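You operate a simulated robot arm through the tools that you are given. There is no shell and no other tool. Be economical: measure what you need, move in short steps, check, and stop when the job is done.

You run a simulated robot arm. Do the job below in one go: nothing can be reset, and whatever is moved stays where it is left.

Task
Bleed the air from the table and warm it to about 50 C.
Fine: bleed screw open, red valve at half; shut the screw once the glass is full, fingers out of its drip; shut the valve last; keep off the hot pipe.

The check looks at the end state, three seconds after you hand in, the way a careful person would. Anything else that was tipped, shoved, dropped, spilled or broken makes it a failure.

Robot
A 7-joint arm with a two-finger parallel gripper, fixed in place. Base frame: the origin is at the foot of the arm, x ahead of it, y to its left, z up. Lengths are in m, angles in rad, forces in N, time in s.
With the tool pointing down near the work surface it reaches from about 0.24 to 0.68 m from the base axis. Its first joint turns from -1.152 to 1.152 rad. Payload 2.4 kg.
The tool frame sits at the grasp point between the pads (the TCP): z along the fingers, y along the line on which they close. The tips reach 0.03 m beyond it. Largest opening 0.094 m; finger width 0.028, thickness 0.01; the body of the gripper, 0.05 by 0.096 m, starts 0.055 m behind the TCP.
Orientation is that of the tool frame in the base frame, as [roll, pitch, yaw] about the fixed x, y, z axes, in that order (R = Rz(yaw) Ry(pitch) Rx(roll)). With the fingers straight down and closing along the base's y, the tool's x points along the base's -x, its y along +y and its z along -z.

Tools
- The arm moves only by the tool drive_tool. Its argument "increments" is text: rows parted by semicolons, each of 7 numbers parted by spaces: the shift along the base's x, y, z in units of 150 mm (1.0 is 150 mm), then the turn, a rotation vector about the base's x, y, z in units of 60 degrees (1.0 is 60 degrees), then the gripper command, from -1 (fully open) to 1 (shut), values between in proportion. In form: tx ty tz rx ry rz hand; .... A call has 1 to 10 rows; each row is the pose to reach, as a shift and turn from the pose commanded when the call began. A call with a number of a shift or a turn outside -1 to 1 is refused whole. Each row takes 0.2 s and may step no farther than 0.05 m and 0.15 rad from the row before; otherwise, or with a gripper value out of range, the whole call is refused. Where a pose cannot be reached the arm comes as near as it can. A force on the tool above 50 N (or 10 N above the force at the start of the call, whichever is more), or a blocked arm, ends the call early, and 0.2 s more pass. Each finger travels about 0.153 m/s and halts on what it meets, pressing with about 20 N; the grip force reading is that of the motor and also rises with nothing between the fingers. The clock runs only during rows and for 0.2 s after the last one: add rows that repeat a pose to give the fingers time. It gives the time, the measured TCP pose, the force on the tool (base axes), the opening and the grip force at its end, in the units of the frame above (readings bear some noise).
- Cameras (640 x 400 px; columns grow to the right, rows downward): "scene" is fixed at [0.045, 0.4914, 1.4661]; the picture's right is [-0.58, -0.81, 0.00], its down [-0.36, 0.25, -0.90] and it looks along [0.73, -0.52, -0.44] (base axes); focal length 306 px, centre (320, 200). "wrist" rides on the gripper at [0.076, 0.014, -0.102] in the tool frame; the picture's right is [-0.18, 0.98, 0.00], its down [-0.75, -0.14, -0.64] and it looks along [-0.63, -0.12, 0.77] (tool axes); focal length 243 px, centre (320, 200). There is no depth. A picture from a camera that has moved, and an enlarged one, comes with that camera's place and axes in the base frame and with its lens. The place of the scene camera against the robot may be out by one fixed shift of up to 0.018 m in any direction.
- camera(camera): a new picture of that camera. No time passes.
- enlarge(camera, box): a new picture of the part [left, top, right, bottom] of that camera's present view, enlarged. No time passes.
- hand_in(): hands the job in; it is judged then, once.

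Work in short steps. Places have to be worked out from the pictures, the camera data and where the tool is seen: move nearer, look again, correct. Check each grasp and each placing, and mend what went wrong. You have 120 turns and 76 pictures in all, those below and enlarged ones among them. Open the gripper and draw the arm clear of the work before you hand the job in, unless the task says otherwise; then end with one line.

The tools are called as a command line: name --argument value ..., lists and objects as JSON in quotes. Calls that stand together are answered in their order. drive_tool: Moves the arm, as the interface text tells. Its arguments: {"type":"object","properties":{"increments":{"type":"string"}},"required":["increments"]} The other tools are called the same way: camera (camera) takes a picture; enlarge (camera, box) takes an enlarged picture of a part of a camera's view; hand_in () hands the job in.

At the start:

```text
time_s: 0.0
tcp_pos: [0.3036, 0.1916, 1.3157]
tool_rot: [3.141, 0.001, 3.141]
contact_force: [-0.1, -0.3, 0.6]
gripper_width: 0.094
finger_force: 0.0
```

scene: 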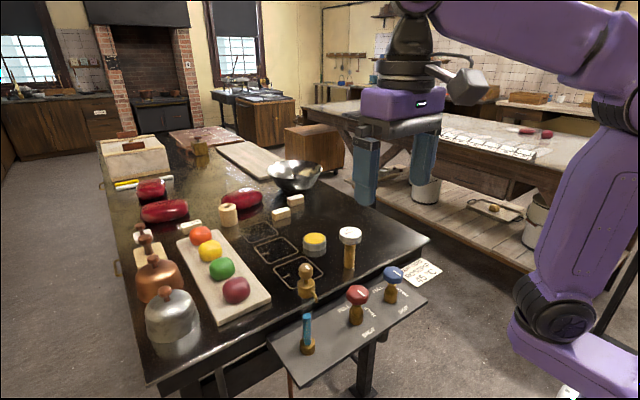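
wrist: 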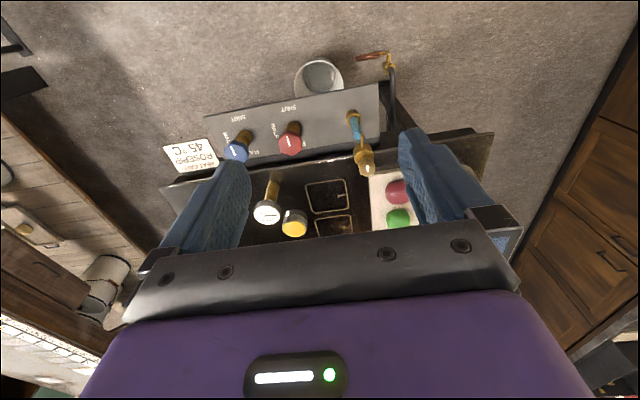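

I see a panel at the table's near edge with a red valve, a blue valve, a small blue-handled item and a brass piece. I'll enlarge those views first.

enlarge --camera "scene" --box '[240, 220, 460, 390]'

enlarge --camera "wrist" --box '[150, 40, 420, 250]'

```text
2.35 times, centred on (350, 305) of scene
camera zoom: at [0.045, 0.4914, 1.4661], right [-0.58, -0.81, 0.0], down [-0.36, 0.25, -0.9], along [0.73, -0.52, -0.44], focal length 721 px, centre (249, -47)
```

zoom: 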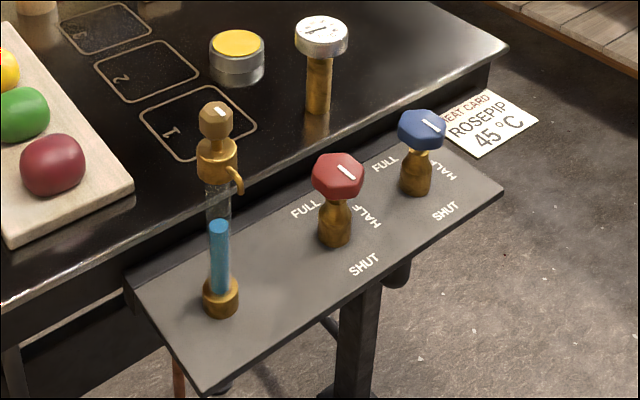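

```text
1.90 times, centred on (285, 145) of wrist
camera zoom: at [0.2249, 0.2055, 1.4181], right [0.18, 0.98, 0.0], down [0.75, -0.14, 0.64], along [0.63, -0.12, -0.77], focal length 462 px, centre (387, 305)
```

zoom: 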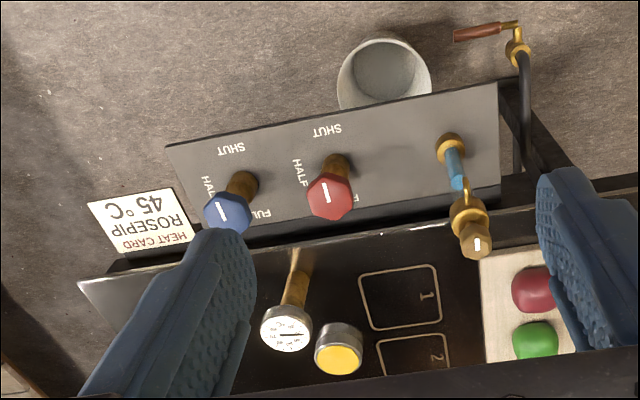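

Rough triangulation puts the red cap near (0.432, 0.107, 0.968) and the bleed screw near (0.441, 0.24, 1.09). The panel is at z of about 0.845. I'll move nearer for a better look, staying above everything.

drive_tool --increments "0.13 -0.04 -0.15 0 0 0 -1; 0.26 -0.08 -0.3 0 0 0 -1; 0.35 -0.1 -0.4 0 0 0 -1"

camera --camera "wrist"

enlarge --camera "scene" --box '[280, 225, 420, 315]'

```text
time_s: 0.8
tcp_pos: [0.3537, 0.1734, 1.2568]
tool_rot: [3.141, -0.001, -3.141]
contact_force: [-0.2, 0.1, -1.0]
gripper_width: 0.0941
finger_force: 0.1
```

```text
71 pictures are left
camera wrist: at [0.2769, 0.1889, 1.3586], right [0.18, 0.98, 0.0], down [0.75, -0.14, 0.64], along [0.63, -0.12, -0.77], focal length 243 px, centre (320, 200)
```

wrist: 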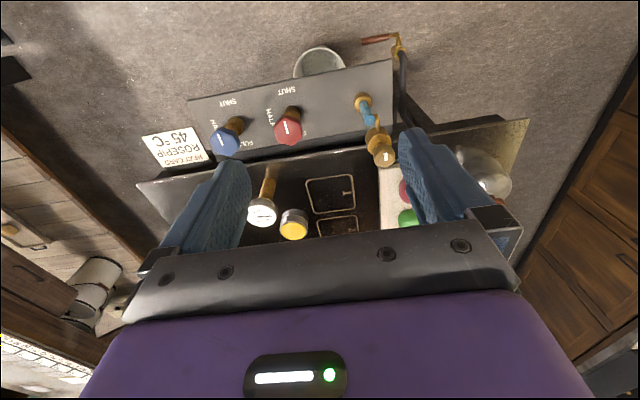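

```text
4.44 times, centred on (350, 270) of scene
camera zoom: at [0.045, 0.4914, 1.4661], right [-0.58, -0.81, 0.0], down [-0.36, 0.25, -0.9], along [0.73, -0.52, -0.44], focal length 1362 px, centre (187, -111)
```

zoom: 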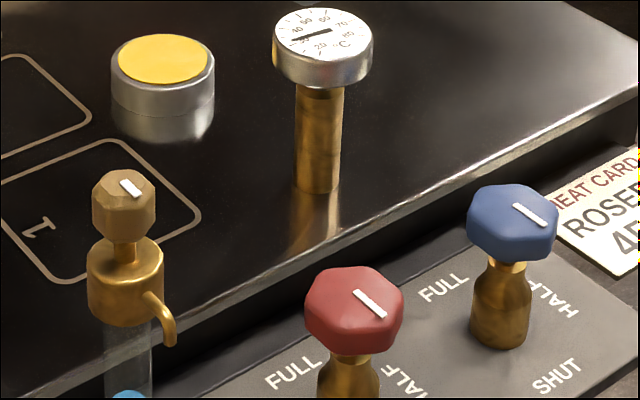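

The dial can be read and both valve marks seem to point to SHUT. I'll enlarge the dial and the valve caps further to be sure.

enlarge --camera "scene" --box '[335, 222, 367, 244]'

enlarge --camera "wrist" --box '[190, 60, 420, 204]'

```text
16.00 times, centred on (351, 233) of scene
camera zoom: at [0.045, 0.4914, 1.4661], right [-0.58, -0.81, 0.0], down [-0.36, 0.25, -0.9], along [0.73, -0.52, -0.44], focal length 4905 px, centre (-176, -328)
```

zoom: 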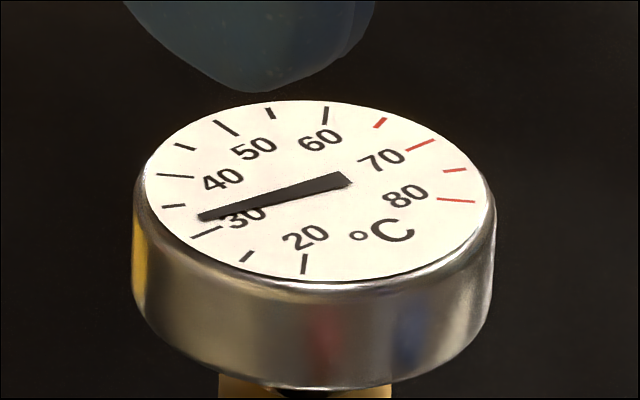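

```text
2.78 times, centred on (305, 132) of wrist
camera zoom: at [0.2769, 0.1889, 1.3586], right [0.18, 0.98, 0.0], down [0.75, -0.14, 0.64], along [0.63, -0.12, -0.77], focal length 674 px, centre (362, 389)
```

zoom: 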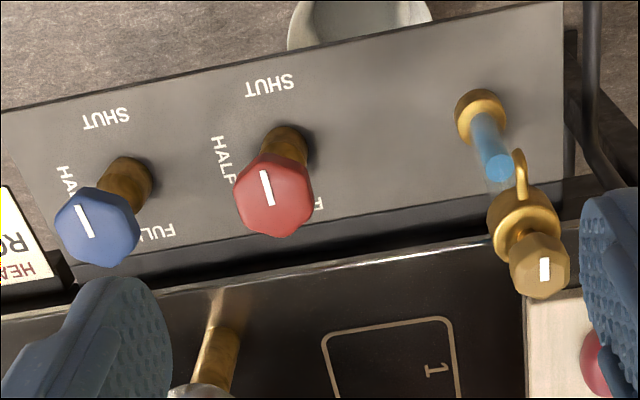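

The dial reads about 33 °C, and both valves are shut with their marks toward -x. HALF lies toward -y, so opening is counter-clockwise. I'll move above the bleed screw to refine its position.

drive_tool --increments "0.18 0.14 -0.19 0 0 0 -1; 0.36 0.28 -0.38 0 0 0 -1; 0.54 0.42 -0.57 0 0 0 -1; 0.54 0.42 -0.57 0 0 0 -1"

camera --camera "wrist"

enlarge --camera "scene" --box '[250, 190, 410, 290]'

```text
time_s: 1.8
tcp_pos: [0.4362, 0.2378, 1.1692]
tool_rot: [-3.141, -0.001, -3.141]
contact_force: [-0.6, -0.3, 0.6]
gripper_width: 0.0941
finger_force: 0.1
```

```text
67 pictures are left
camera wrist: at [0.3588, 0.253, 1.2719], right [0.18, 0.98, 0.0], down [0.75, -0.14, 0.64], along [0.63, -0.12, -0.77], focal length 243 px, centre (320, 200)
```

wrist: 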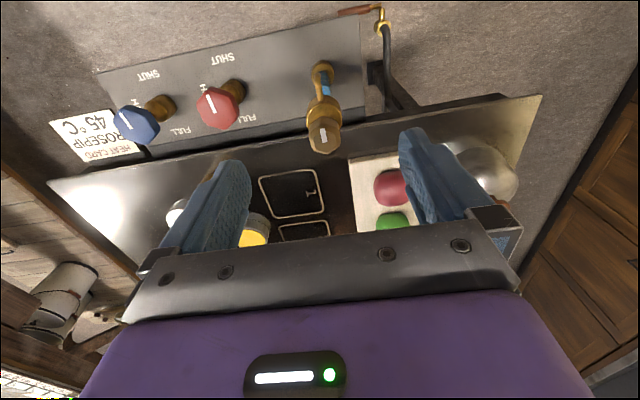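

```text
4.00 times, centred on (330, 240) of scene
camera zoom: at [0.045, 0.4914, 1.4661], right [-0.58, -0.81, 0.0], down [-0.36, 0.25, -0.9], along [0.73, -0.52, -0.44], focal length 1226 px, centre (280, 40)
```

zoom: 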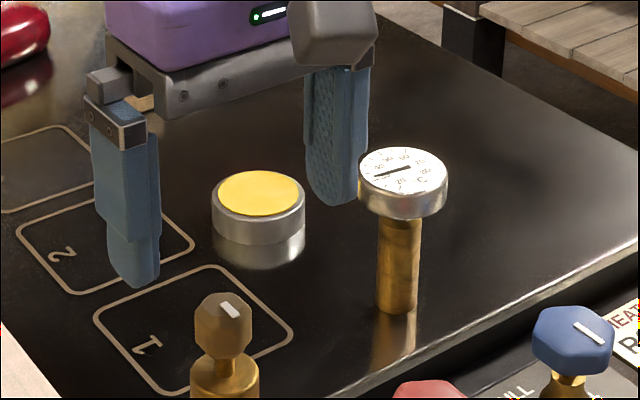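

Triangulating from the two wrist views puts the screw's top centre at about (0.443, 0.240, 1.085). I'll check the hex orientation before gripping.

enlarge --camera "wrist" --box '[180, 50, 372, 170]'

```text
3.33 times, centred on (276, 110) of wrist
camera zoom: at [0.3588, 0.253, 1.2719], right [0.18, 0.98, 0.0], down [0.75, -0.14, 0.64], along [0.63, -0.12, -0.77], focal length 809 px, centre (467, 500)
```

zoom: 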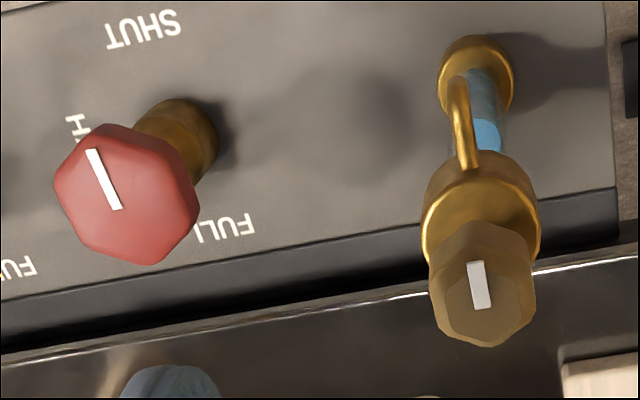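

The hex has flats on ±y, which suits closing along y. I'll descend with the tips just over the cap to about z 1.063 and close.

drive_tool --increments "0.04 0 -0.25 0 0 0 -1; 0.04 0 -0.51 0 0 0 -1; 0.04 0 -0.51 0 0 0 0; 0.04 0 -0.51 0 0 0 0.6; 0.04 0 -0.51 0 0 0 1; 0.04 0 -0.51 0 0 0 1"

enlarge --camera "scene" --box '[230, 210, 390, 310]'

enlarge --camera "wrist" --box '[200, 80, 440, 230]'

```text
time_s: 3.2
tcp_pos: [0.4408, 0.24, 1.0936]
tool_rot: [3.138, 0.003, -3.141]
contact_force: [14.3, 21.3, -7.0]
gripper_width: 0.0259
finger_force: 44.4
```

```text
4.00 times, centred on (310, 260) of scene
camera zoom: at [0.0456, 0.4922, 1.4658], right [-0.58, -0.81, 0.0], down [-0.36, 0.25, -0.9], along [0.73, -0.52, -0.44], focal length 1226 px, centre (360, -40)
```

zoom: 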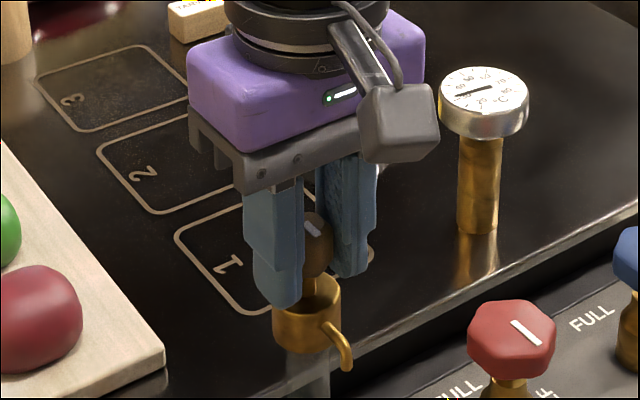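

```text
2.67 times, centred on (320, 155) of wrist
camera zoom: at [0.3645, 0.2544, 1.1955], right [0.18, 0.98, 0.0], down [0.75, -0.14, 0.64], along [0.63, -0.11, -0.76], focal length 647 px, centre (320, 320)
```

zoom: 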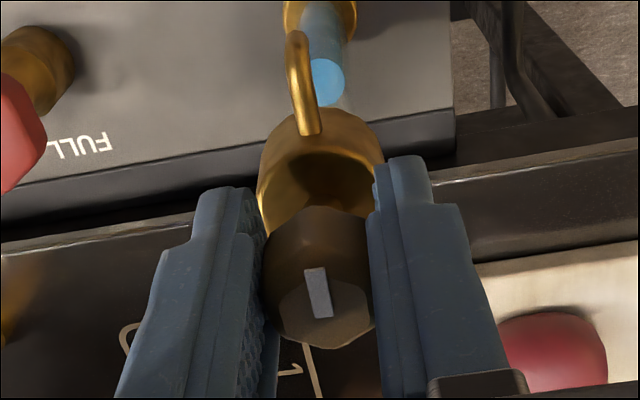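

The screw is gripped at 25.9 mm. Now I'll turn it counter-clockwise by about 59° and watch the forces.

drive_tool --increments "0.04 0 0 0 0 0.14 1; 0.04 0 0 0 0 0.28 1; 0.04 0 0 0 0 0.42 1; 0.04 0 0 0 0 0.56 1; 0.04 0 0 0 0 0.7 1; 0.04 0 0 0 0 0.84 1; 0.04 0 0 0 0 0.98 1"

enlarge --camera "scene" --box '[230, 210, 390, 310]'

enlarge --camera "wrist" --box '[200, 80, 440, 230]'

```text
time_s: 4.8
tcp_pos: [0.4462, 0.2377, 1.0947]
tool_rot: [3.14, -0.008, -2.113]
contact_force: [-24.7, 2.1, -1.7]
gripper_width: 0.0253
finger_force: 45.5
```

```text
4.00 times, centred on (310, 260) of scene
camera zoom: at [0.0442, 0.4915, 1.4661], right [-0.58, -0.81, 0.0], down [-0.36, 0.25, -0.9], along [0.73, -0.52, -0.44], focal length 1226 px, centre (360, -40)
```

zoom: 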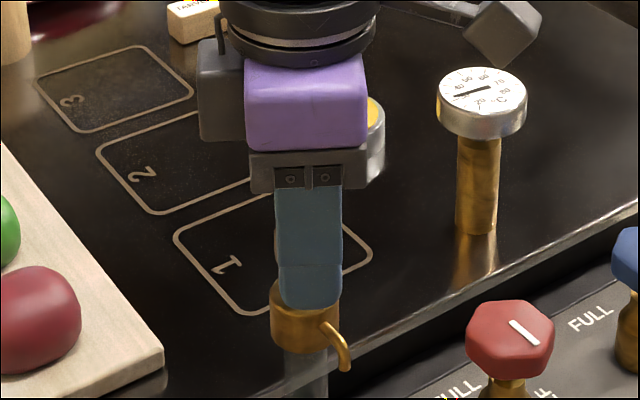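

```text
2.67 times, centred on (320, 155) of wrist
camera zoom: at [0.3938, 0.1809, 1.1964], right [-0.75, 0.67, 0.0], down [0.51, 0.58, 0.64], along [0.42, 0.48, -0.77], focal length 647 px, centre (320, 320)
```

zoom: 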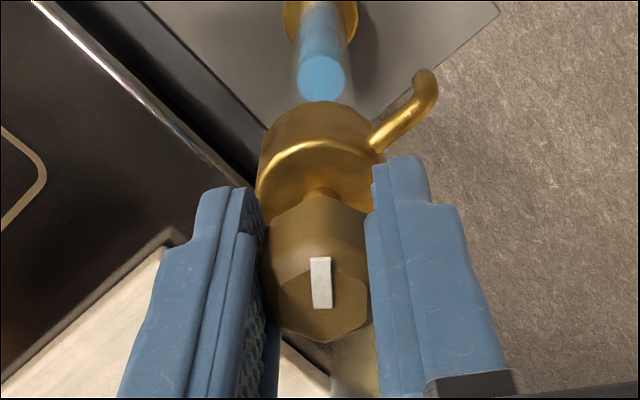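

The screw follows the gripper. I'll continue to 90° and ease the small sideways load.

drive_tool --increments "-0.025 0 0 0 0 0.14 1; -0.025 0 0 0 0 0.28 1; -0.025 0 0 0 0 0.42 1; -0.025 0 0 0 0 0.52 1; -0.025 0 0 0 0 0.52 1"

enlarge --camera "scene" --box '[230, 240, 390, 340]'

enlarge --camera "wrist" --box '[200, 80, 440, 230]'

```text
time_s: 6.0
tcp_pos: [0.4475, 0.2362, 1.0931]
tool_rot: [-3.135, 0.004, -1.572]
contact_force: [20.4, -0.7, -10.3]
gripper_width: 0.0251
finger_force: 44.3
```

```text
4.00 times, centred on (310, 290) of scene
camera zoom: at [0.0459, 0.4914, 1.466], right [-0.58, -0.81, 0.0], down [-0.36, 0.25, -0.9], along [0.73, -0.52, -0.44], focal length 1226 px, centre (360, -160)
```

zoom: 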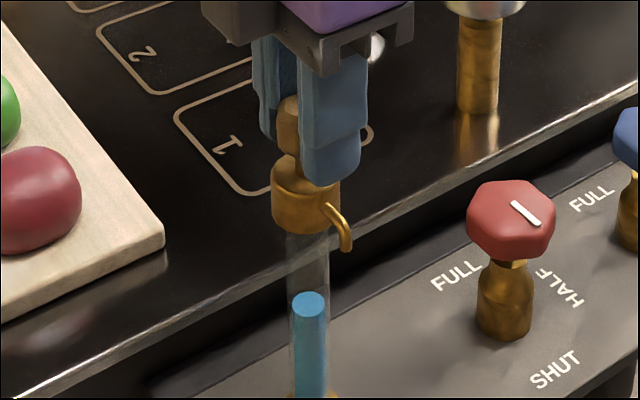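

```text
2.67 times, centred on (320, 155) of wrist
camera zoom: at [0.4308, 0.1615, 1.1957], right [-0.98, 0.19, -0.01], down [0.14, 0.75, 0.64], along [0.12, 0.63, -0.76], focal length 647 px, centre (320, 320)
```

zoom: 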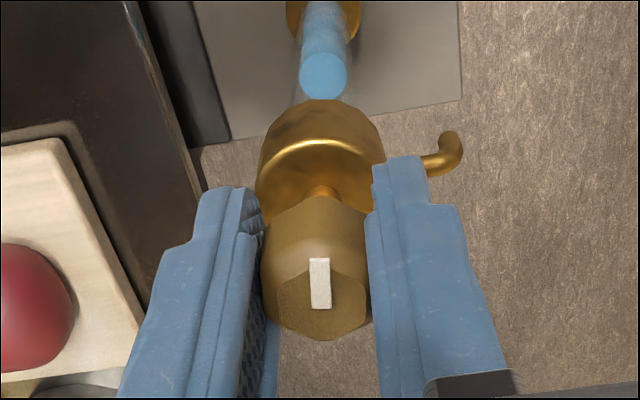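

The level hasn't changed yet, so it needs flow from the red valve. I'll release, rise and move toward it, turning the wrist back.

drive_tool --increments "0 0 0 0 0 0 -0.5; 0 0 0 0 0 0 -1; 0 0 0.15 0 0 0 -1; 0 0 0.45 0 0 -0.14 -1; 0 -0.28 0.5 0 0 -0.28 -1; 0 -0.56 0.5 0 0 -0.42 -1; 0 -0.86 0.5 0 0 -0.56 -1; 0 -0.93 0.5 0 0 -0.7 -1; 0 -0.93 0.4 0 0 -0.84 -1; 0 -0.93 0.2 0 0 -0.98 -1"

drive_tool --increments "0 0 0 0 0 -0.14 -1; 0 0 0 0 0 -0.28 -1; 0 0 0 0 0 -0.42 -1; 0 0 0 0 0 -0.51 -1; 0 0 0 0 0 -0.51 -1"

camera --camera "wrist"

camera --camera "scene"

```text
time_s: 8.2
tcp_pos: [0.444, 0.0991, 1.1247]
tool_rot: [-3.141, -0.001, -2.601]
contact_force: [0.0, -0.4, -1.0]
gripper_width: 0.0939
finger_force: 0.1
```

```text
time_s: 9.4
tcp_pos: [0.4445, 0.0981, 1.1251]
tool_rot: [3.138, -0.001, -3.134]
contact_force: [-0.6, 0.3, 0.1]
gripper_width: 0.0942
finger_force: 0.0
```

```text
58 pictures are left
camera wrist: at [0.3664, 0.1127, 1.2265], right [0.18, 0.98, 0.0], down [0.75, -0.13, 0.64], along [0.63, -0.11, -0.77], focal length 243 px, centre (320, 200)
```

wrist: 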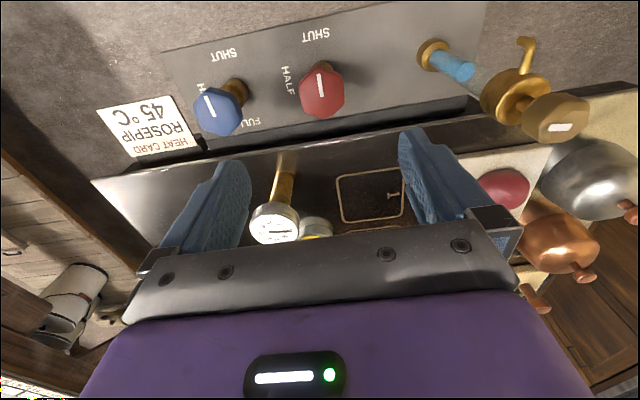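

```text
57 pictures are left
```

scene: 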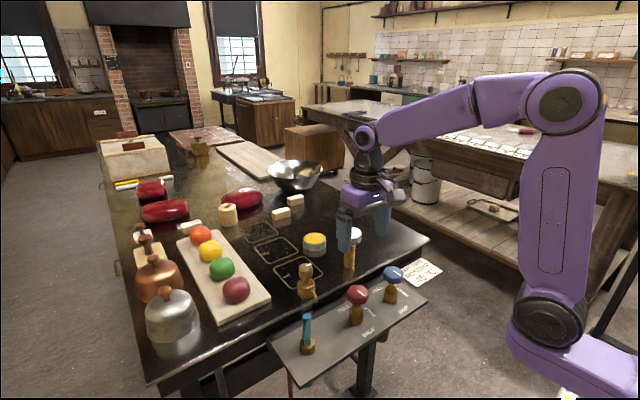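

From two wrist views, the red cap's top centre is at about (0.4435, 0.100, 0.947). I'll descend in stages over it.

drive_tool --increments "0 0.012 -0.3 0 0 0 -1; 0 0.012 -0.6 0 0 0 -1; 0 0.012 -0.85 0 0 0 -1; 0 0.012 -0.85 0 0 0 -1"

camera --camera "wrist"

enlarge --camera "scene" --box '[270, 230, 430, 330]'

```text
time_s: 10.4
tcp_pos: [0.4434, 0.1017, 0.9966]
tool_rot: [3.14, 0.0, -3.132]
contact_force: [-0.3, -0.1, -0.3]
gripper_width: 0.094
finger_force: 0.1
```

```text
56 pictures are left
camera wrist: at [0.3664, 0.1155, 1.0985], right [0.17, 0.98, 0.0], down [0.75, -0.13, 0.64], along [0.63, -0.11, -0.77], focal length 243 px, centre (320, 200)
```

wrist: 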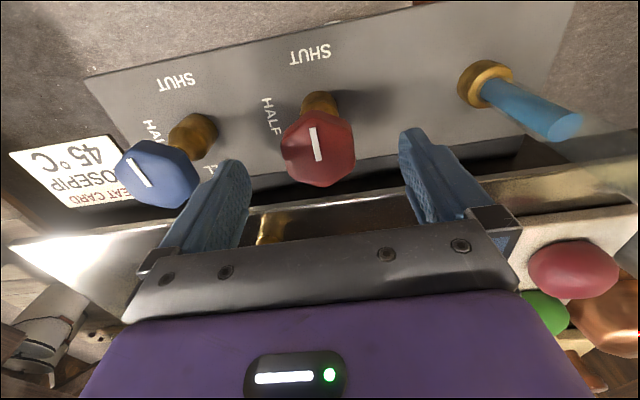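

```text
4.00 times, centred on (350, 280) of scene
camera zoom: at [0.045, 0.4914, 1.4661], right [-0.58, -0.81, 0.0], down [-0.36, 0.25, -0.9], along [0.73, -0.52, -0.44], focal length 1226 px, centre (200, -120)
```

zoom: 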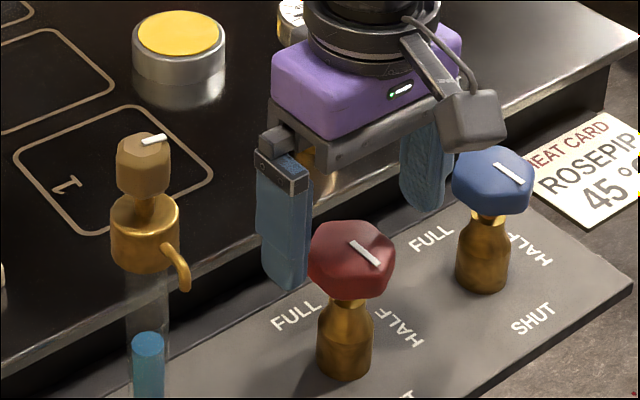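

The refined cap centre is (0.4435, 0.1006, 0.946), and the -y finger clears the blue cap. I'll descend to z 0.96 and close.

drive_tool --increments "0 0 -0.245 0 0 0 -1; 0 0 -0.245 0 0 0 -1; 0 0 -0.245 0 0 0 0; 0 0 -0.245 0 0 0 0.4; 0 0 -0.245 0 0 0 1"

camera --camera "wrist"

```text
time_s: 11.6
tcp_pos: [0.4439, 0.0998, 0.9606]
tool_rot: [-3.141, -0.001, -3.13]
contact_force: [1.0, -10.8, -7.5]
gripper_width: 0.0494
finger_force: 45.0
```

```text
54 pictures are left
camera wrist: at [0.3669, 0.1144, 1.0613], right [0.18, 0.98, 0.0], down [0.76, -0.13, 0.64], along [0.63, -0.11, -0.77], focal length 243 px, centre (320, 200)
```

wrist: 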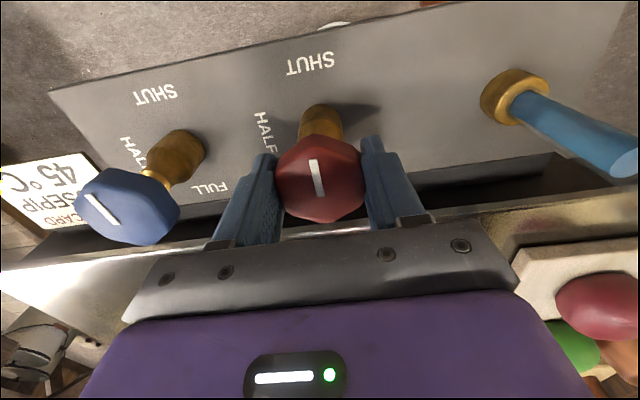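

The red cap is held flat-to-flat at 49.4 mm. I'll turn it counter-clockwise toward HALF in two steps.

drive_tool --increments "0 0 0 0 0 0.14 1; 0 0 0 0 0 0.28 1; 0 0 0 0 0 0.42 1; 0 0 0 0 0 0.56 1; 0 0 0 0 0 0.7 1; 0 0 0 0 0 0.84 1; 0 0 0 0 0 0.98 1"

camera --camera "wrist"

```text
time_s: 13.2
tcp_pos: [0.4459, 0.0977, 0.9592]
tool_rot: [-3.139, 0.001, -2.106]
contact_force: [16.0, -28.9, -18.0]
gripper_width: 0.0493
finger_force: 45.4
```

```text
53 pictures are left
camera wrist: at [0.3932, 0.0402, 1.0613], right [-0.75, 0.66, 0.0], down [0.51, 0.58, 0.64], along [0.42, 0.48, -0.77], focal length 243 px, centre (320, 200)
```

wrist: 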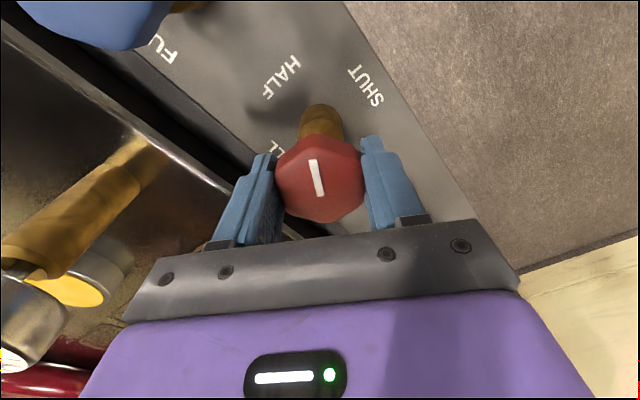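

It is at about 59° now. I'll finish to 90°, where the mark should point to HALF.

drive_tool --increments "0 0 0 0 0 0.14 1; 0 0 0 0 0 0.28 1; 0 0 0 0 0 0.42 1; 0 0 0 0 0 0.52 1; 0 0 0 0 0 0.52 1"

camera --camera "wrist"

enlarge --camera "scene" --box '[270, 220, 430, 320]'

```text
time_s: 14.4
tcp_pos: [0.4467, 0.1017, 0.9613]
tool_rot: [-3.132, 0.004, -1.559]
contact_force: [29.8, -13.7, -12.4]
gripper_width: 0.0493
finger_force: 44.8
```

```text
52 pictures are left
camera wrist: at [0.4315, 0.0254, 1.0626], right [-0.98, 0.17, -0.01], down [0.13, 0.75, 0.65], along [0.12, 0.63, -0.76], focal length 243 px, centre (320, 200)
```

wrist: 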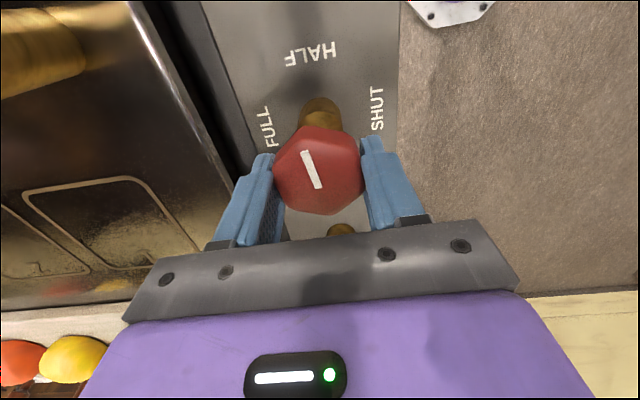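

```text
4.00 times, centred on (350, 270) of scene
camera zoom: at [0.046, 0.491, 1.4662], right [-0.58, -0.81, 0.0], down [-0.36, 0.25, -0.9], along [0.73, -0.52, -0.44], focal length 1226 px, centre (200, -80)
```

zoom: 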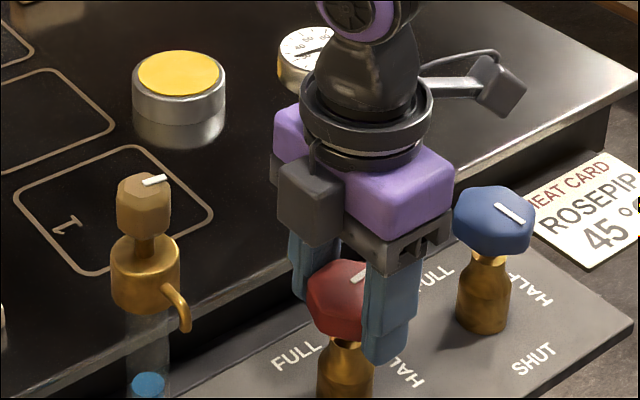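

HALF is aligned within a few degrees. I'll release with a partial opening to stay clear of the table edge, then rise and return above the screw with the same yaw, since its flats now face ±x.

drive_tool --increments "0 0 0 0 0 0 -0.4; 0 0 0 0 0 0 -0.4; 0 0 0.15 0 0 0 -0.4; 0 0 0.45 0 0 0 -0.4; 0 0 0.75 0 0 0 -0.4; 0 0 1 0 0 0 -0.4; 0 0 1 0 0 0 -0.4"

enlarge --camera "scene" --box '[270, 220, 430, 320]'

enlarge --camera "scene" --box '[285, 255, 381, 355]'

```text
time_s: 16.0
tcp_pos: [0.4427, 0.1029, 1.109]
tool_rot: [3.141, 0.0, -1.558]
contact_force: [0.0, 0.5, 0.2]
gripper_width: 0.0656
finger_force: 0.1
```

```text
4.00 times, centred on (350, 270) of scene
camera zoom: at [0.045, 0.4914, 1.4661], right [-0.58, -0.81, 0.0], down [-0.36, 0.25, -0.9], along [0.73, -0.52, -0.44], focal length 1226 px, centre (200, -80)
```

zoom: 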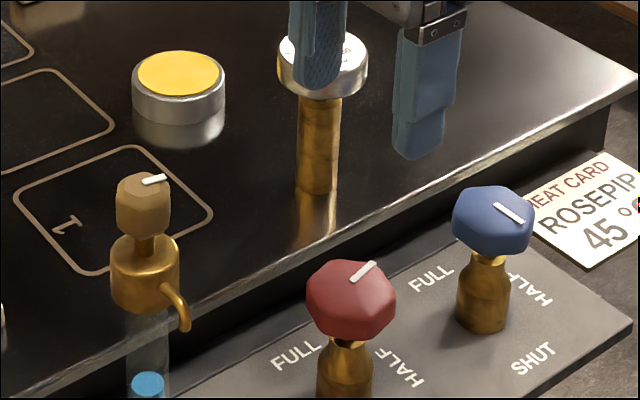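

```text
4.00 times, centred on (333, 305) of scene
camera zoom: at [0.045, 0.4914, 1.4661], right [-0.58, -0.81, 0.0], down [-0.36, 0.25, -0.9], along [0.73, -0.52, -0.44], focal length 1226 px, centre (268, -220)
```

zoom: 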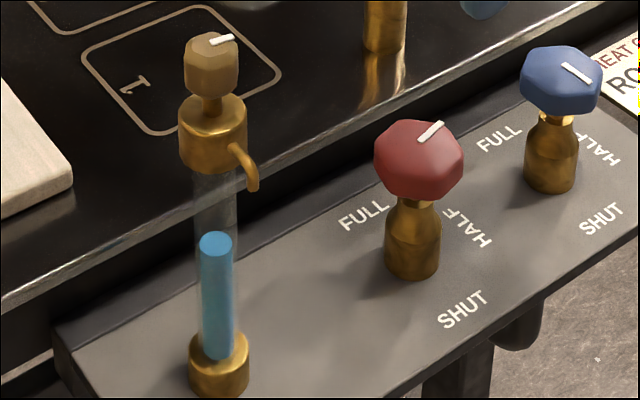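

The red mark looks a bit past HALF. I'll enlarge to measure its angle and read the level.

enlarge --camera "scene" --box '[340, 278, 412, 323]'

camera --camera "wrist"

```text
8.89 times, centred on (376, 300) of scene
camera zoom: at [0.045, 0.4914, 1.4661], right [-0.58, -0.81, 0.0], down [-0.36, 0.25, -0.9], along [0.73, -0.52, -0.44], focal length 2725 px, centre (-178, -693)
```

zoom: 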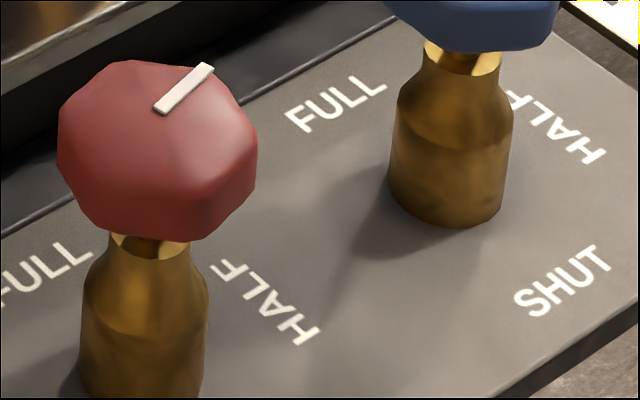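

```text
47 pictures are left
camera wrist: at [0.4291, 0.0269, 1.2118], right [-0.98, 0.17, 0.0], down [0.13, 0.76, 0.64], along [0.11, 0.63, -0.77], focal length 243 px, centre (320, 200)
```

wrist: 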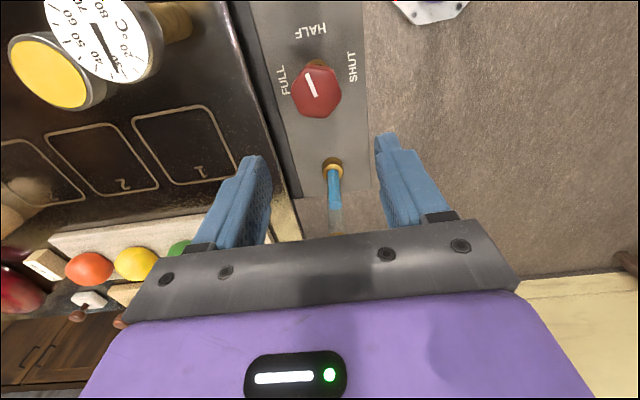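

The mark measures about 12° past HALF. Before deciding on a correction I'll check whether the level and temperature are moving, by waiting one second and enlarging both.

drive_tool --increments "0 0 0 0 0 0 -0.4; 0 0 0 0 0 0 -0.4; 0 0 0 0 0 0 -0.4; 0 0 0 0 0 0 -0.4"

enlarge --camera "wrist" --box '[30, 0, 190, 100]'

enlarge --camera "scene" --box '[285, 255, 381, 355]'

```text
time_s: 17.0
tcp_pos: [0.4441, 0.1024, 1.1095]
tool_rot: [3.14, 0.0, -1.56]
contact_force: [0.4, -0.6, 0.3]
gripper_width: 0.0661
finger_force: 0.0
```

```text
4.00 times, centred on (110, 50) of wrist
camera zoom: at [0.4292, 0.0269, 1.2113], right [-0.98, 0.17, 0.0], down [0.13, 0.76, 0.64], along [0.11, 0.63, -0.77], focal length 970 px, centre (1160, 800)
```

zoom: 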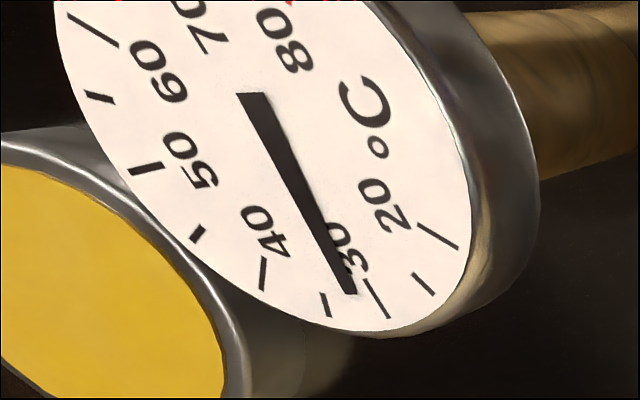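

```text
4.00 times, centred on (333, 305) of scene
camera zoom: at [0.045, 0.4914, 1.4661], right [-0.58, -0.81, 0.0], down [-0.36, 0.25, -0.9], along [0.73, -0.52, -0.44], focal length 1226 px, centre (268, -220)
```

zoom: 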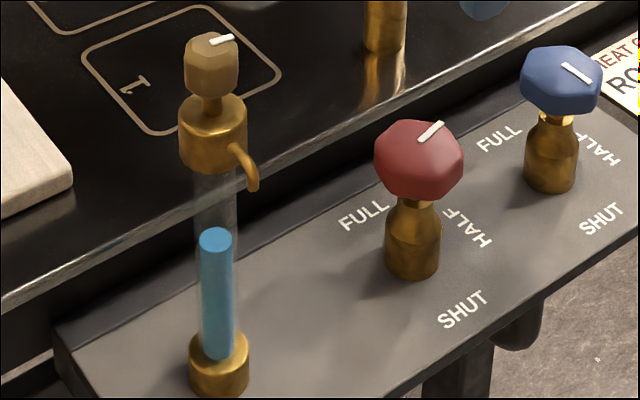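

The level is rising about 5 px/s in this zoom with roughly 68 px to go. The temperature is about 32 °C. The mark read 5° off at SHUT too, so the true valve position is about 97°, which is near enough to HALF. I'll move above the screw and wait there.

drive_tool --increments "0 0 0.27 0 0 0 -0.7; 0 0.25 0.3 0 0 0 -1; 0 0.55 0.3 0 0 0 -1; 0 0.85 0.3 0 0 0 -1; 0 0.915 0.3 0 0 0 -1; 0 0.915 0.15 0 0 0 -1; 0 0.915 0.15 0 0 0 -1"

enlarge --camera "scene" --box '[285, 230, 381, 330]'

camera --camera "wrist"

```text
time_s: 18.6
tcp_pos: [0.4456, 0.238, 1.1327]
tool_rot: [-3.14, 0.0, -1.561]
contact_force: [-0.2, 0.7, -0.4]
gripper_width: 0.0942
finger_force: 0.0
```

```text
4.00 times, centred on (333, 280) of scene
camera zoom: at [0.045, 0.4914, 1.4661], right [-0.58, -0.81, 0.0], down [-0.36, 0.25, -0.9], along [0.73, -0.52, -0.44], focal length 1226 px, centre (268, -120)
```

zoom: 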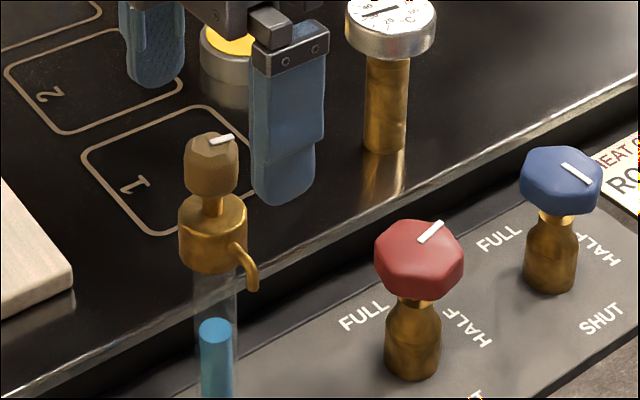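

```text
43 pictures are left
camera wrist: at [0.4304, 0.1628, 1.2342], right [-0.98, 0.17, 0.0], down [0.13, 0.75, 0.64], along [0.11, 0.63, -0.77], focal length 243 px, centre (320, 200)
```

wrist: 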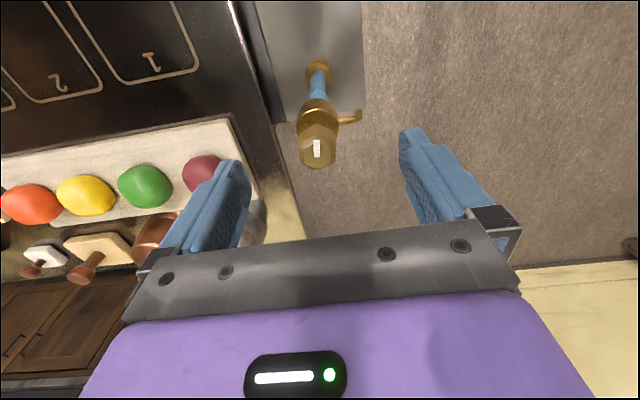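

The level is rising about 6 px/s, leaving roughly 9 s. I'll wait about 4.4 s in place.

drive_tool --increments "0 0 0 0 0 0 -1; 0 0 0 0 0 0 -1; 0 0 0 0 0 0 -1; 0 0 0 0 0 0 -1; 0 0 0 0 0 0 -1; 0 0 0 0 0 0 -1; 0 0 0 0 0 0 -1; 0 0 0 0 0 0 -1; 0 0 0 0 0 0 -1; 0 0 0 0 0 0 -1"

drive_tool --increments "0 0 0 0 0 0 -1; 0 0 0 0 0 0 -1; 0 0 0 0 0 0 -1; 0 0 0 0 0 0 -1; 0 0 0 0 0 0 -1; 0 0 0 0 0 0 -1; 0 0 0 0 0 0 -1; 0 0 0 0 0 0 -1; 0 0 0 0 0 0 -1; 0 0 0 0 0 0 -1"

enlarge --camera "scene" --box '[285, 220, 381, 320]'

```text
time_s: 20.8
tcp_pos: [0.4447, 0.2377, 1.1321]
tool_rot: [-3.141, 0.001, -1.561]
contact_force: [0.3, -0.2, 0.0]
gripper_width: 0.0942
finger_force: 0.0
```

```text
time_s: 23.0
tcp_pos: [0.4443, 0.239, 1.1326]
tool_rot: [3.141, 0.001, -1.56]
contact_force: [-0.4, -0.4, 0.2]
gripper_width: 0.0939
finger_force: 0.0
```

```text
4.00 times, centred on (333, 270) of scene
camera zoom: at [0.045, 0.4914, 1.4661], right [-0.58, -0.81, 0.0], down [-0.36, 0.25, -0.9], along [0.73, -0.52, -0.44], focal length 1226 px, centre (268, -80)
```

zoom: 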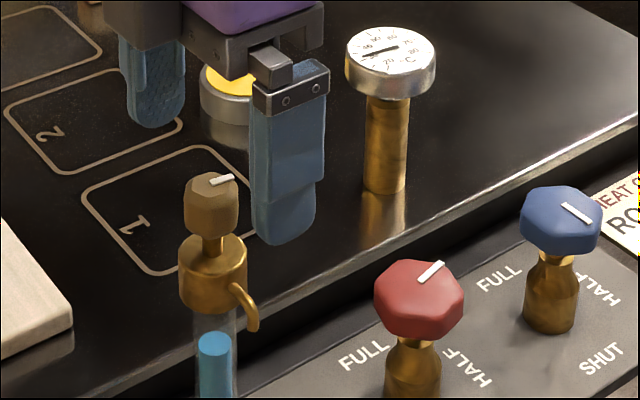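

About 30 px, or roughly 5 s, remain. I'll descend and grip the screw so I'm ready, with the tips staying above the spout.

drive_tool --increments "0 0.005 -0.13 0 0 0 -1; 0 0.005 -0.255 0 0 0 -1; 0 0.005 -0.255 0 0 0 -1; 0 0.005 -0.255 0 0 0 0; 0 0.005 -0.255 0 0 0 0.6; 0 0.005 -0.255 0 0 0 1; 0 0.005 -0.255 0 0 0 1; 0 0.005 -0.255 0 0 0 1"

enlarge --camera "scene" --box '[285, 220, 381, 320]'

```text
time_s: 24.8
tcp_pos: [0.4467, 0.2378, 1.0946]
tool_rot: [-3.135, 0.002, -1.563]
contact_force: [28.7, 0.5, -0.6]
gripper_width: 0.0253
finger_force: 45.6
```

```text
4.00 times, centred on (333, 270) of scene
camera zoom: at [0.046, 0.4914, 1.466], right [-0.58, -0.81, 0.0], down [-0.36, 0.25, -0.9], along [0.73, -0.52, -0.44], focal length 1226 px, centre (268, -80)
```

zoom: 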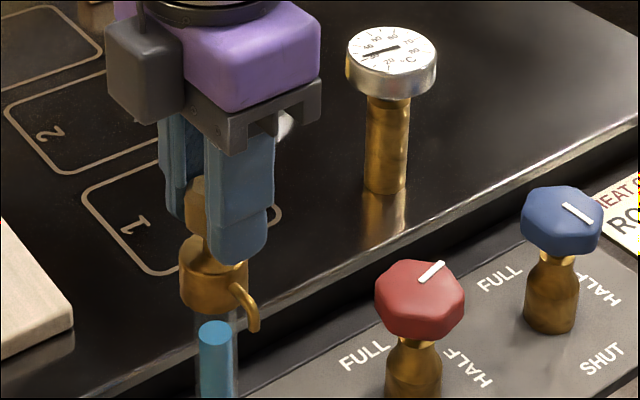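

Gripped. The level is about 3 s from the collar, so I'll wait 2.2 s and look.

drive_tool --increments "0 0 0 0 0 0 1; 0 0 0 0 0 0 1; 0 0 0 0 0 0 1; 0 0 0 0 0 0 1; 0 0 0 0 0 0 1; 0 0 0 0 0 0 1; 0 0 0 0 0 0 1; 0 0 0 0 0 0 1; 0 0 0 0 0 0 1; 0 0 0 0 0 0 1"

enlarge --camera "scene" --box '[285, 225, 381, 325]'

camera --camera "wrist"

```text
time_s: 27.0
tcp_pos: [0.4466, 0.2385, 1.0945]
tool_rot: [-3.133, 0.001, -1.561]
contact_force: [29.8, -5.9, 2.6]
gripper_width: 0.0253
finger_force: 45.0
```

```text
4.00 times, centred on (333, 275) of scene
camera zoom: at [0.0459, 0.4911, 1.4661], right [-0.58, -0.81, 0.0], down [-0.36, 0.25, -0.9], along [0.73, -0.52, -0.44], focal length 1226 px, centre (268, -100)
```

zoom: 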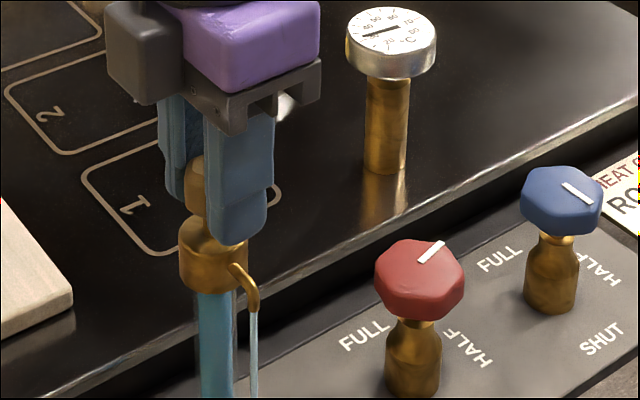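

```text
39 pictures are left
camera wrist: at [0.4315, 0.1623, 1.1968], right [-0.98, 0.17, -0.01], down [0.13, 0.75, 0.64], along [0.12, 0.63, -0.76], focal length 243 px, centre (320, 200)
```

wrist: 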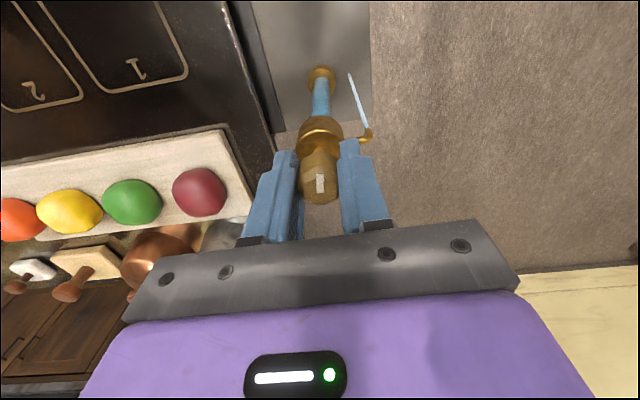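

Liquid is dripping from the spout, so the glass is full. I'll shut the screw now by turning it clockwise 90°.

drive_tool --increments "0 0 0 0 0 -0.14 1; 0 0 0 0 0 -0.28 1; 0 0 0 0 0 -0.42 1; 0 0 0 0 0 -0.56 1; 0 0 0 0 0 -0.7 1; 0 0 0 0 0 -0.84 1; 0 0 0 0 0 -0.98 1"

drive_tool --increments "0 0 0 0 0 -0.14 1; 0 0 0 0 0 -0.28 1; 0 0 0 0 0 -0.42 1; 0 0 0 0 0 -0.53 1; 0 0 0 0 0 -0.53 1"

enlarge --camera "scene" --box '[285, 225, 381, 325]'

enlarge --camera "wrist" --box '[200, 60, 440, 210]'

```text
time_s: 28.6
tcp_pos: [0.445, 0.2388, 1.0949]
tool_rot: [-3.141, 0.006, -2.591]
contact_force: [21.3, -0.8, 16.7]
gripper_width: 0.0254
finger_force: 44.9
```

```text
time_s: 29.8
tcp_pos: [0.4438, 0.2405, 1.0941]
tool_rot: [3.138, 0.001, 3.14]
contact_force: [5.4, 1.6, 19.5]
gripper_width: 0.0255
finger_force: 45.5
```

```text
4.00 times, centred on (333, 275) of scene
camera zoom: at [0.0449, 0.4912, 1.4661], right [-0.58, -0.81, 0.0], down [-0.36, 0.25, -0.9], along [0.73, -0.52, -0.44], focal length 1226 px, centre (268, -100)
```

zoom: 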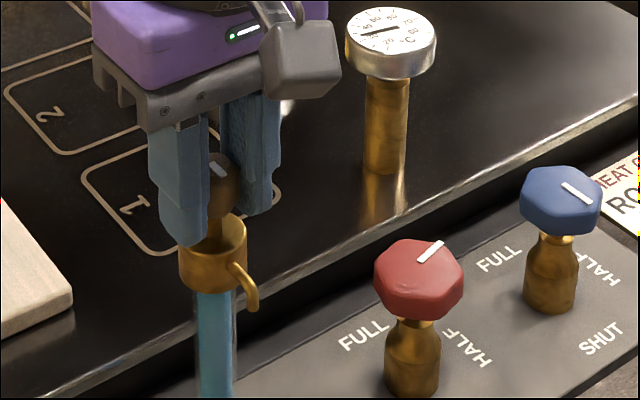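

```text
2.67 times, centred on (320, 135) of wrist
camera zoom: at [0.3661, 0.2548, 1.1967], right [0.19, 0.98, 0.0], down [0.75, -0.14, 0.64], along [0.63, -0.12, -0.77], focal length 647 px, centre (320, 373)
```

zoom: 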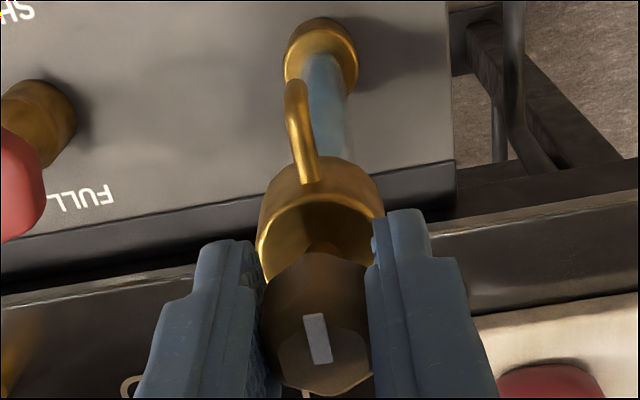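

The drip stopped and the screw mark is back where it started. I'll nudge it slightly to seat it, release, rise, and move toward the red valve while turning the wrist back to its gripping yaw.

drive_tool --increments "0 0 0 0 0 -0.04 1; 0 0 0 0 0 0 -0.3; 0 0 0 0 0 0 -1; 0 0 0.15 0 0 0 -1; 0 0 0.45 0 0 0.14 -1; 0 -0.28 0.5 0 0 0.28 -1; 0 -0.56 0.5 0 0 0.42 -1; 0 -0.86 0.5 0 0 0.56 -1; 0 -0.925 0.5 0 0 0.7 -1; 0 -0.925 0.4 0 0 0.84 -1"

drive_tool --increments "0 0 0 0 0 0.14 -1; 0 0 0 0 0 0.28 -1; 0 0 0 0 0 0.42 -1; 0 0 0 0 0 0.56 -1; 0 0 0 0 0 0.7 -1; 0 0 0 0 0 0.76 -1"

camera --camera "wrist"

enlarge --camera "scene" --box '[285, 225, 381, 325]'

```text
time_s: 32.0
tcp_pos: [0.4445, 0.0996, 1.1522]
tool_rot: [3.141, -0.001, -2.26]
contact_force: [1.3, -0.5, 0.6]
gripper_width: 0.094
finger_force: 0.1
```

```text
time_s: 33.4
tcp_pos: [0.4436, 0.0994, 1.1544]
tool_rot: [-3.141, 0.0, -1.464]
contact_force: [0.0, -0.8, 0.5]
gripper_width: 0.0939
finger_force: 0.1
```

```text
36 pictures are left
camera wrist: at [0.4364, 0.0232, 1.2561], right [-1.0, 0.08, 0.0], down [0.06, 0.76, 0.64], along [0.05, 0.64, -0.77], focal length 243 px, centre (320, 200)
```

wrist: 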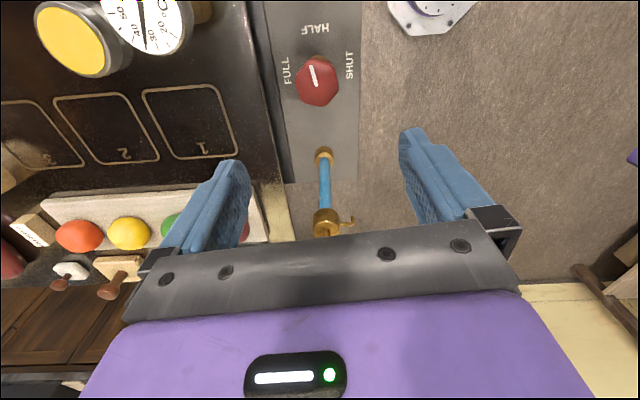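

```text
4.00 times, centred on (333, 275) of scene
camera zoom: at [0.045, 0.4914, 1.4661], right [-0.58, -0.81, 0.0], down [-0.36, 0.25, -0.9], along [0.73, -0.52, -0.44], focal length 1226 px, centre (268, -100)
```

zoom: 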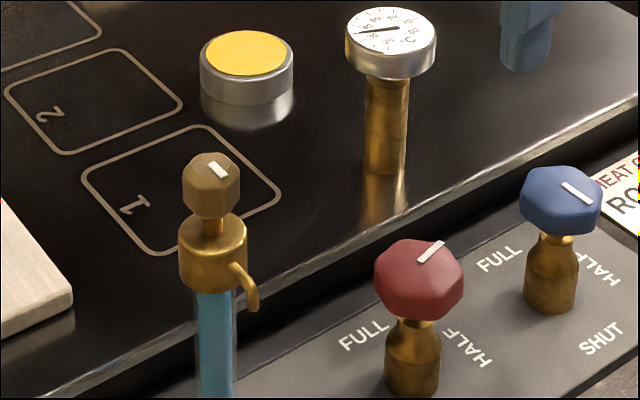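

The glass is full, the screw is shut and there's no drip. Now I'll read the dial.

enlarge --camera "scene" --box '[366, 225, 398, 245]'

enlarge --camera "wrist" --box '[100, 0, 196, 60]'

```text
16.00 times, centred on (382, 235) of scene
camera zoom: at [0.045, 0.4914, 1.4661], right [-0.58, -0.81, 0.0], down [-0.36, 0.25, -0.9], along [0.73, -0.52, -0.44], focal length 4905 px, centre (-672, -360)
```

zoom: 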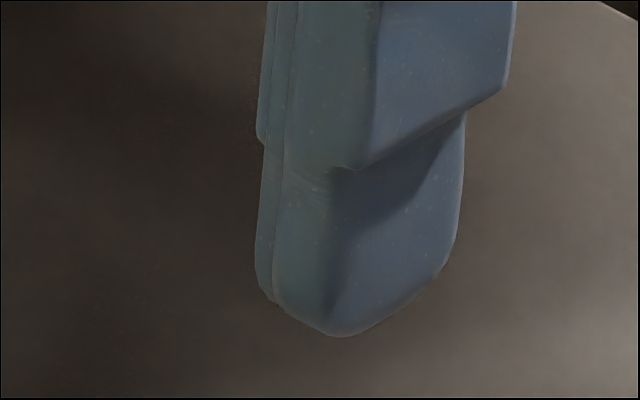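

```text
6.67 times, centred on (148, 30) of wrist
camera zoom: at [0.4364, 0.0232, 1.2561], right [-1.0, 0.08, 0.0], down [0.06, 0.76, 0.64], along [0.05, 0.64, -0.77], focal length 1618 px, centre (1467, 1333)
```

zoom: 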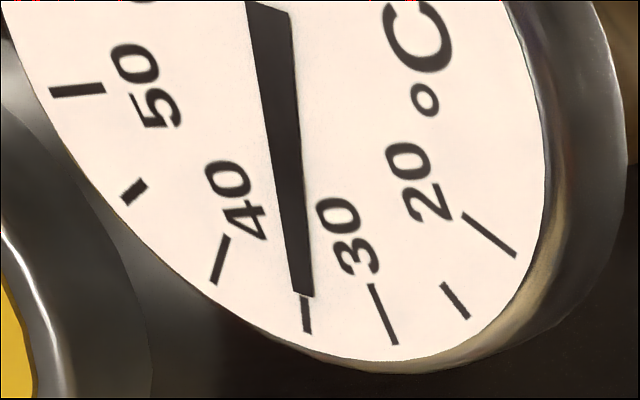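

The dial reads about 35.5 °C and is climbing roughly 1 °C/s. I'll grip the red cap now without turning it, so I can shut it promptly.

drive_tool --increments "0 0.007 -0.3 0 0 0 -0.7; 0 0.007 -0.6 0 0 0 -0.7; 0 0.007 -0.9 0 0 0 -0.7; 0 0.007 -1 0 0 0 -0.7; 0 0.007 -1 0 0 0 -0.7"

enlarge --camera "wrist" --box '[200, 60, 440, 210]'

enlarge --camera "scene" --box '[334, 220, 366, 240]'

```text
time_s: 34.6
tcp_pos: [0.4431, 0.1033, 1.0042]
tool_rot: [-3.141, 0.0, -1.465]
contact_force: [-0.4, -0.1, -0.2]
gripper_width: 0.0801
finger_force: 0.0
```

```text
2.67 times, centred on (320, 135) of wrist
camera zoom: at [0.4355, 0.0259, 1.1063], right [-1.0, 0.08, 0.0], down [0.06, 0.76, 0.64], along [0.05, 0.64, -0.77], focal length 647 px, centre (320, 373)
```

zoom: 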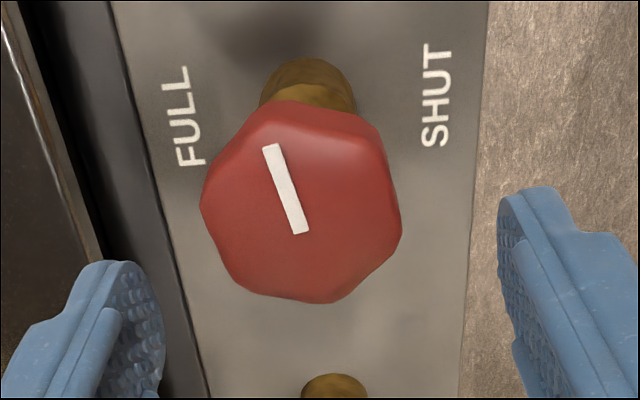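

```text
16.00 times, centred on (350, 230) of scene
camera zoom: at [0.045, 0.4914, 1.4661], right [-0.58, -0.81, 0.0], down [-0.36, 0.25, -0.9], along [0.73, -0.52, -0.44], focal length 4905 px, centre (-160, -280)
```

zoom: 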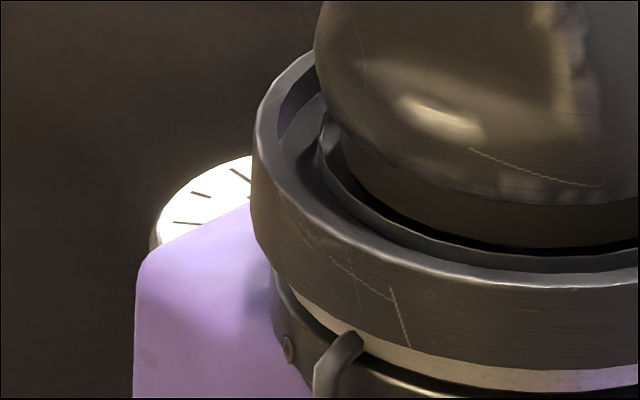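

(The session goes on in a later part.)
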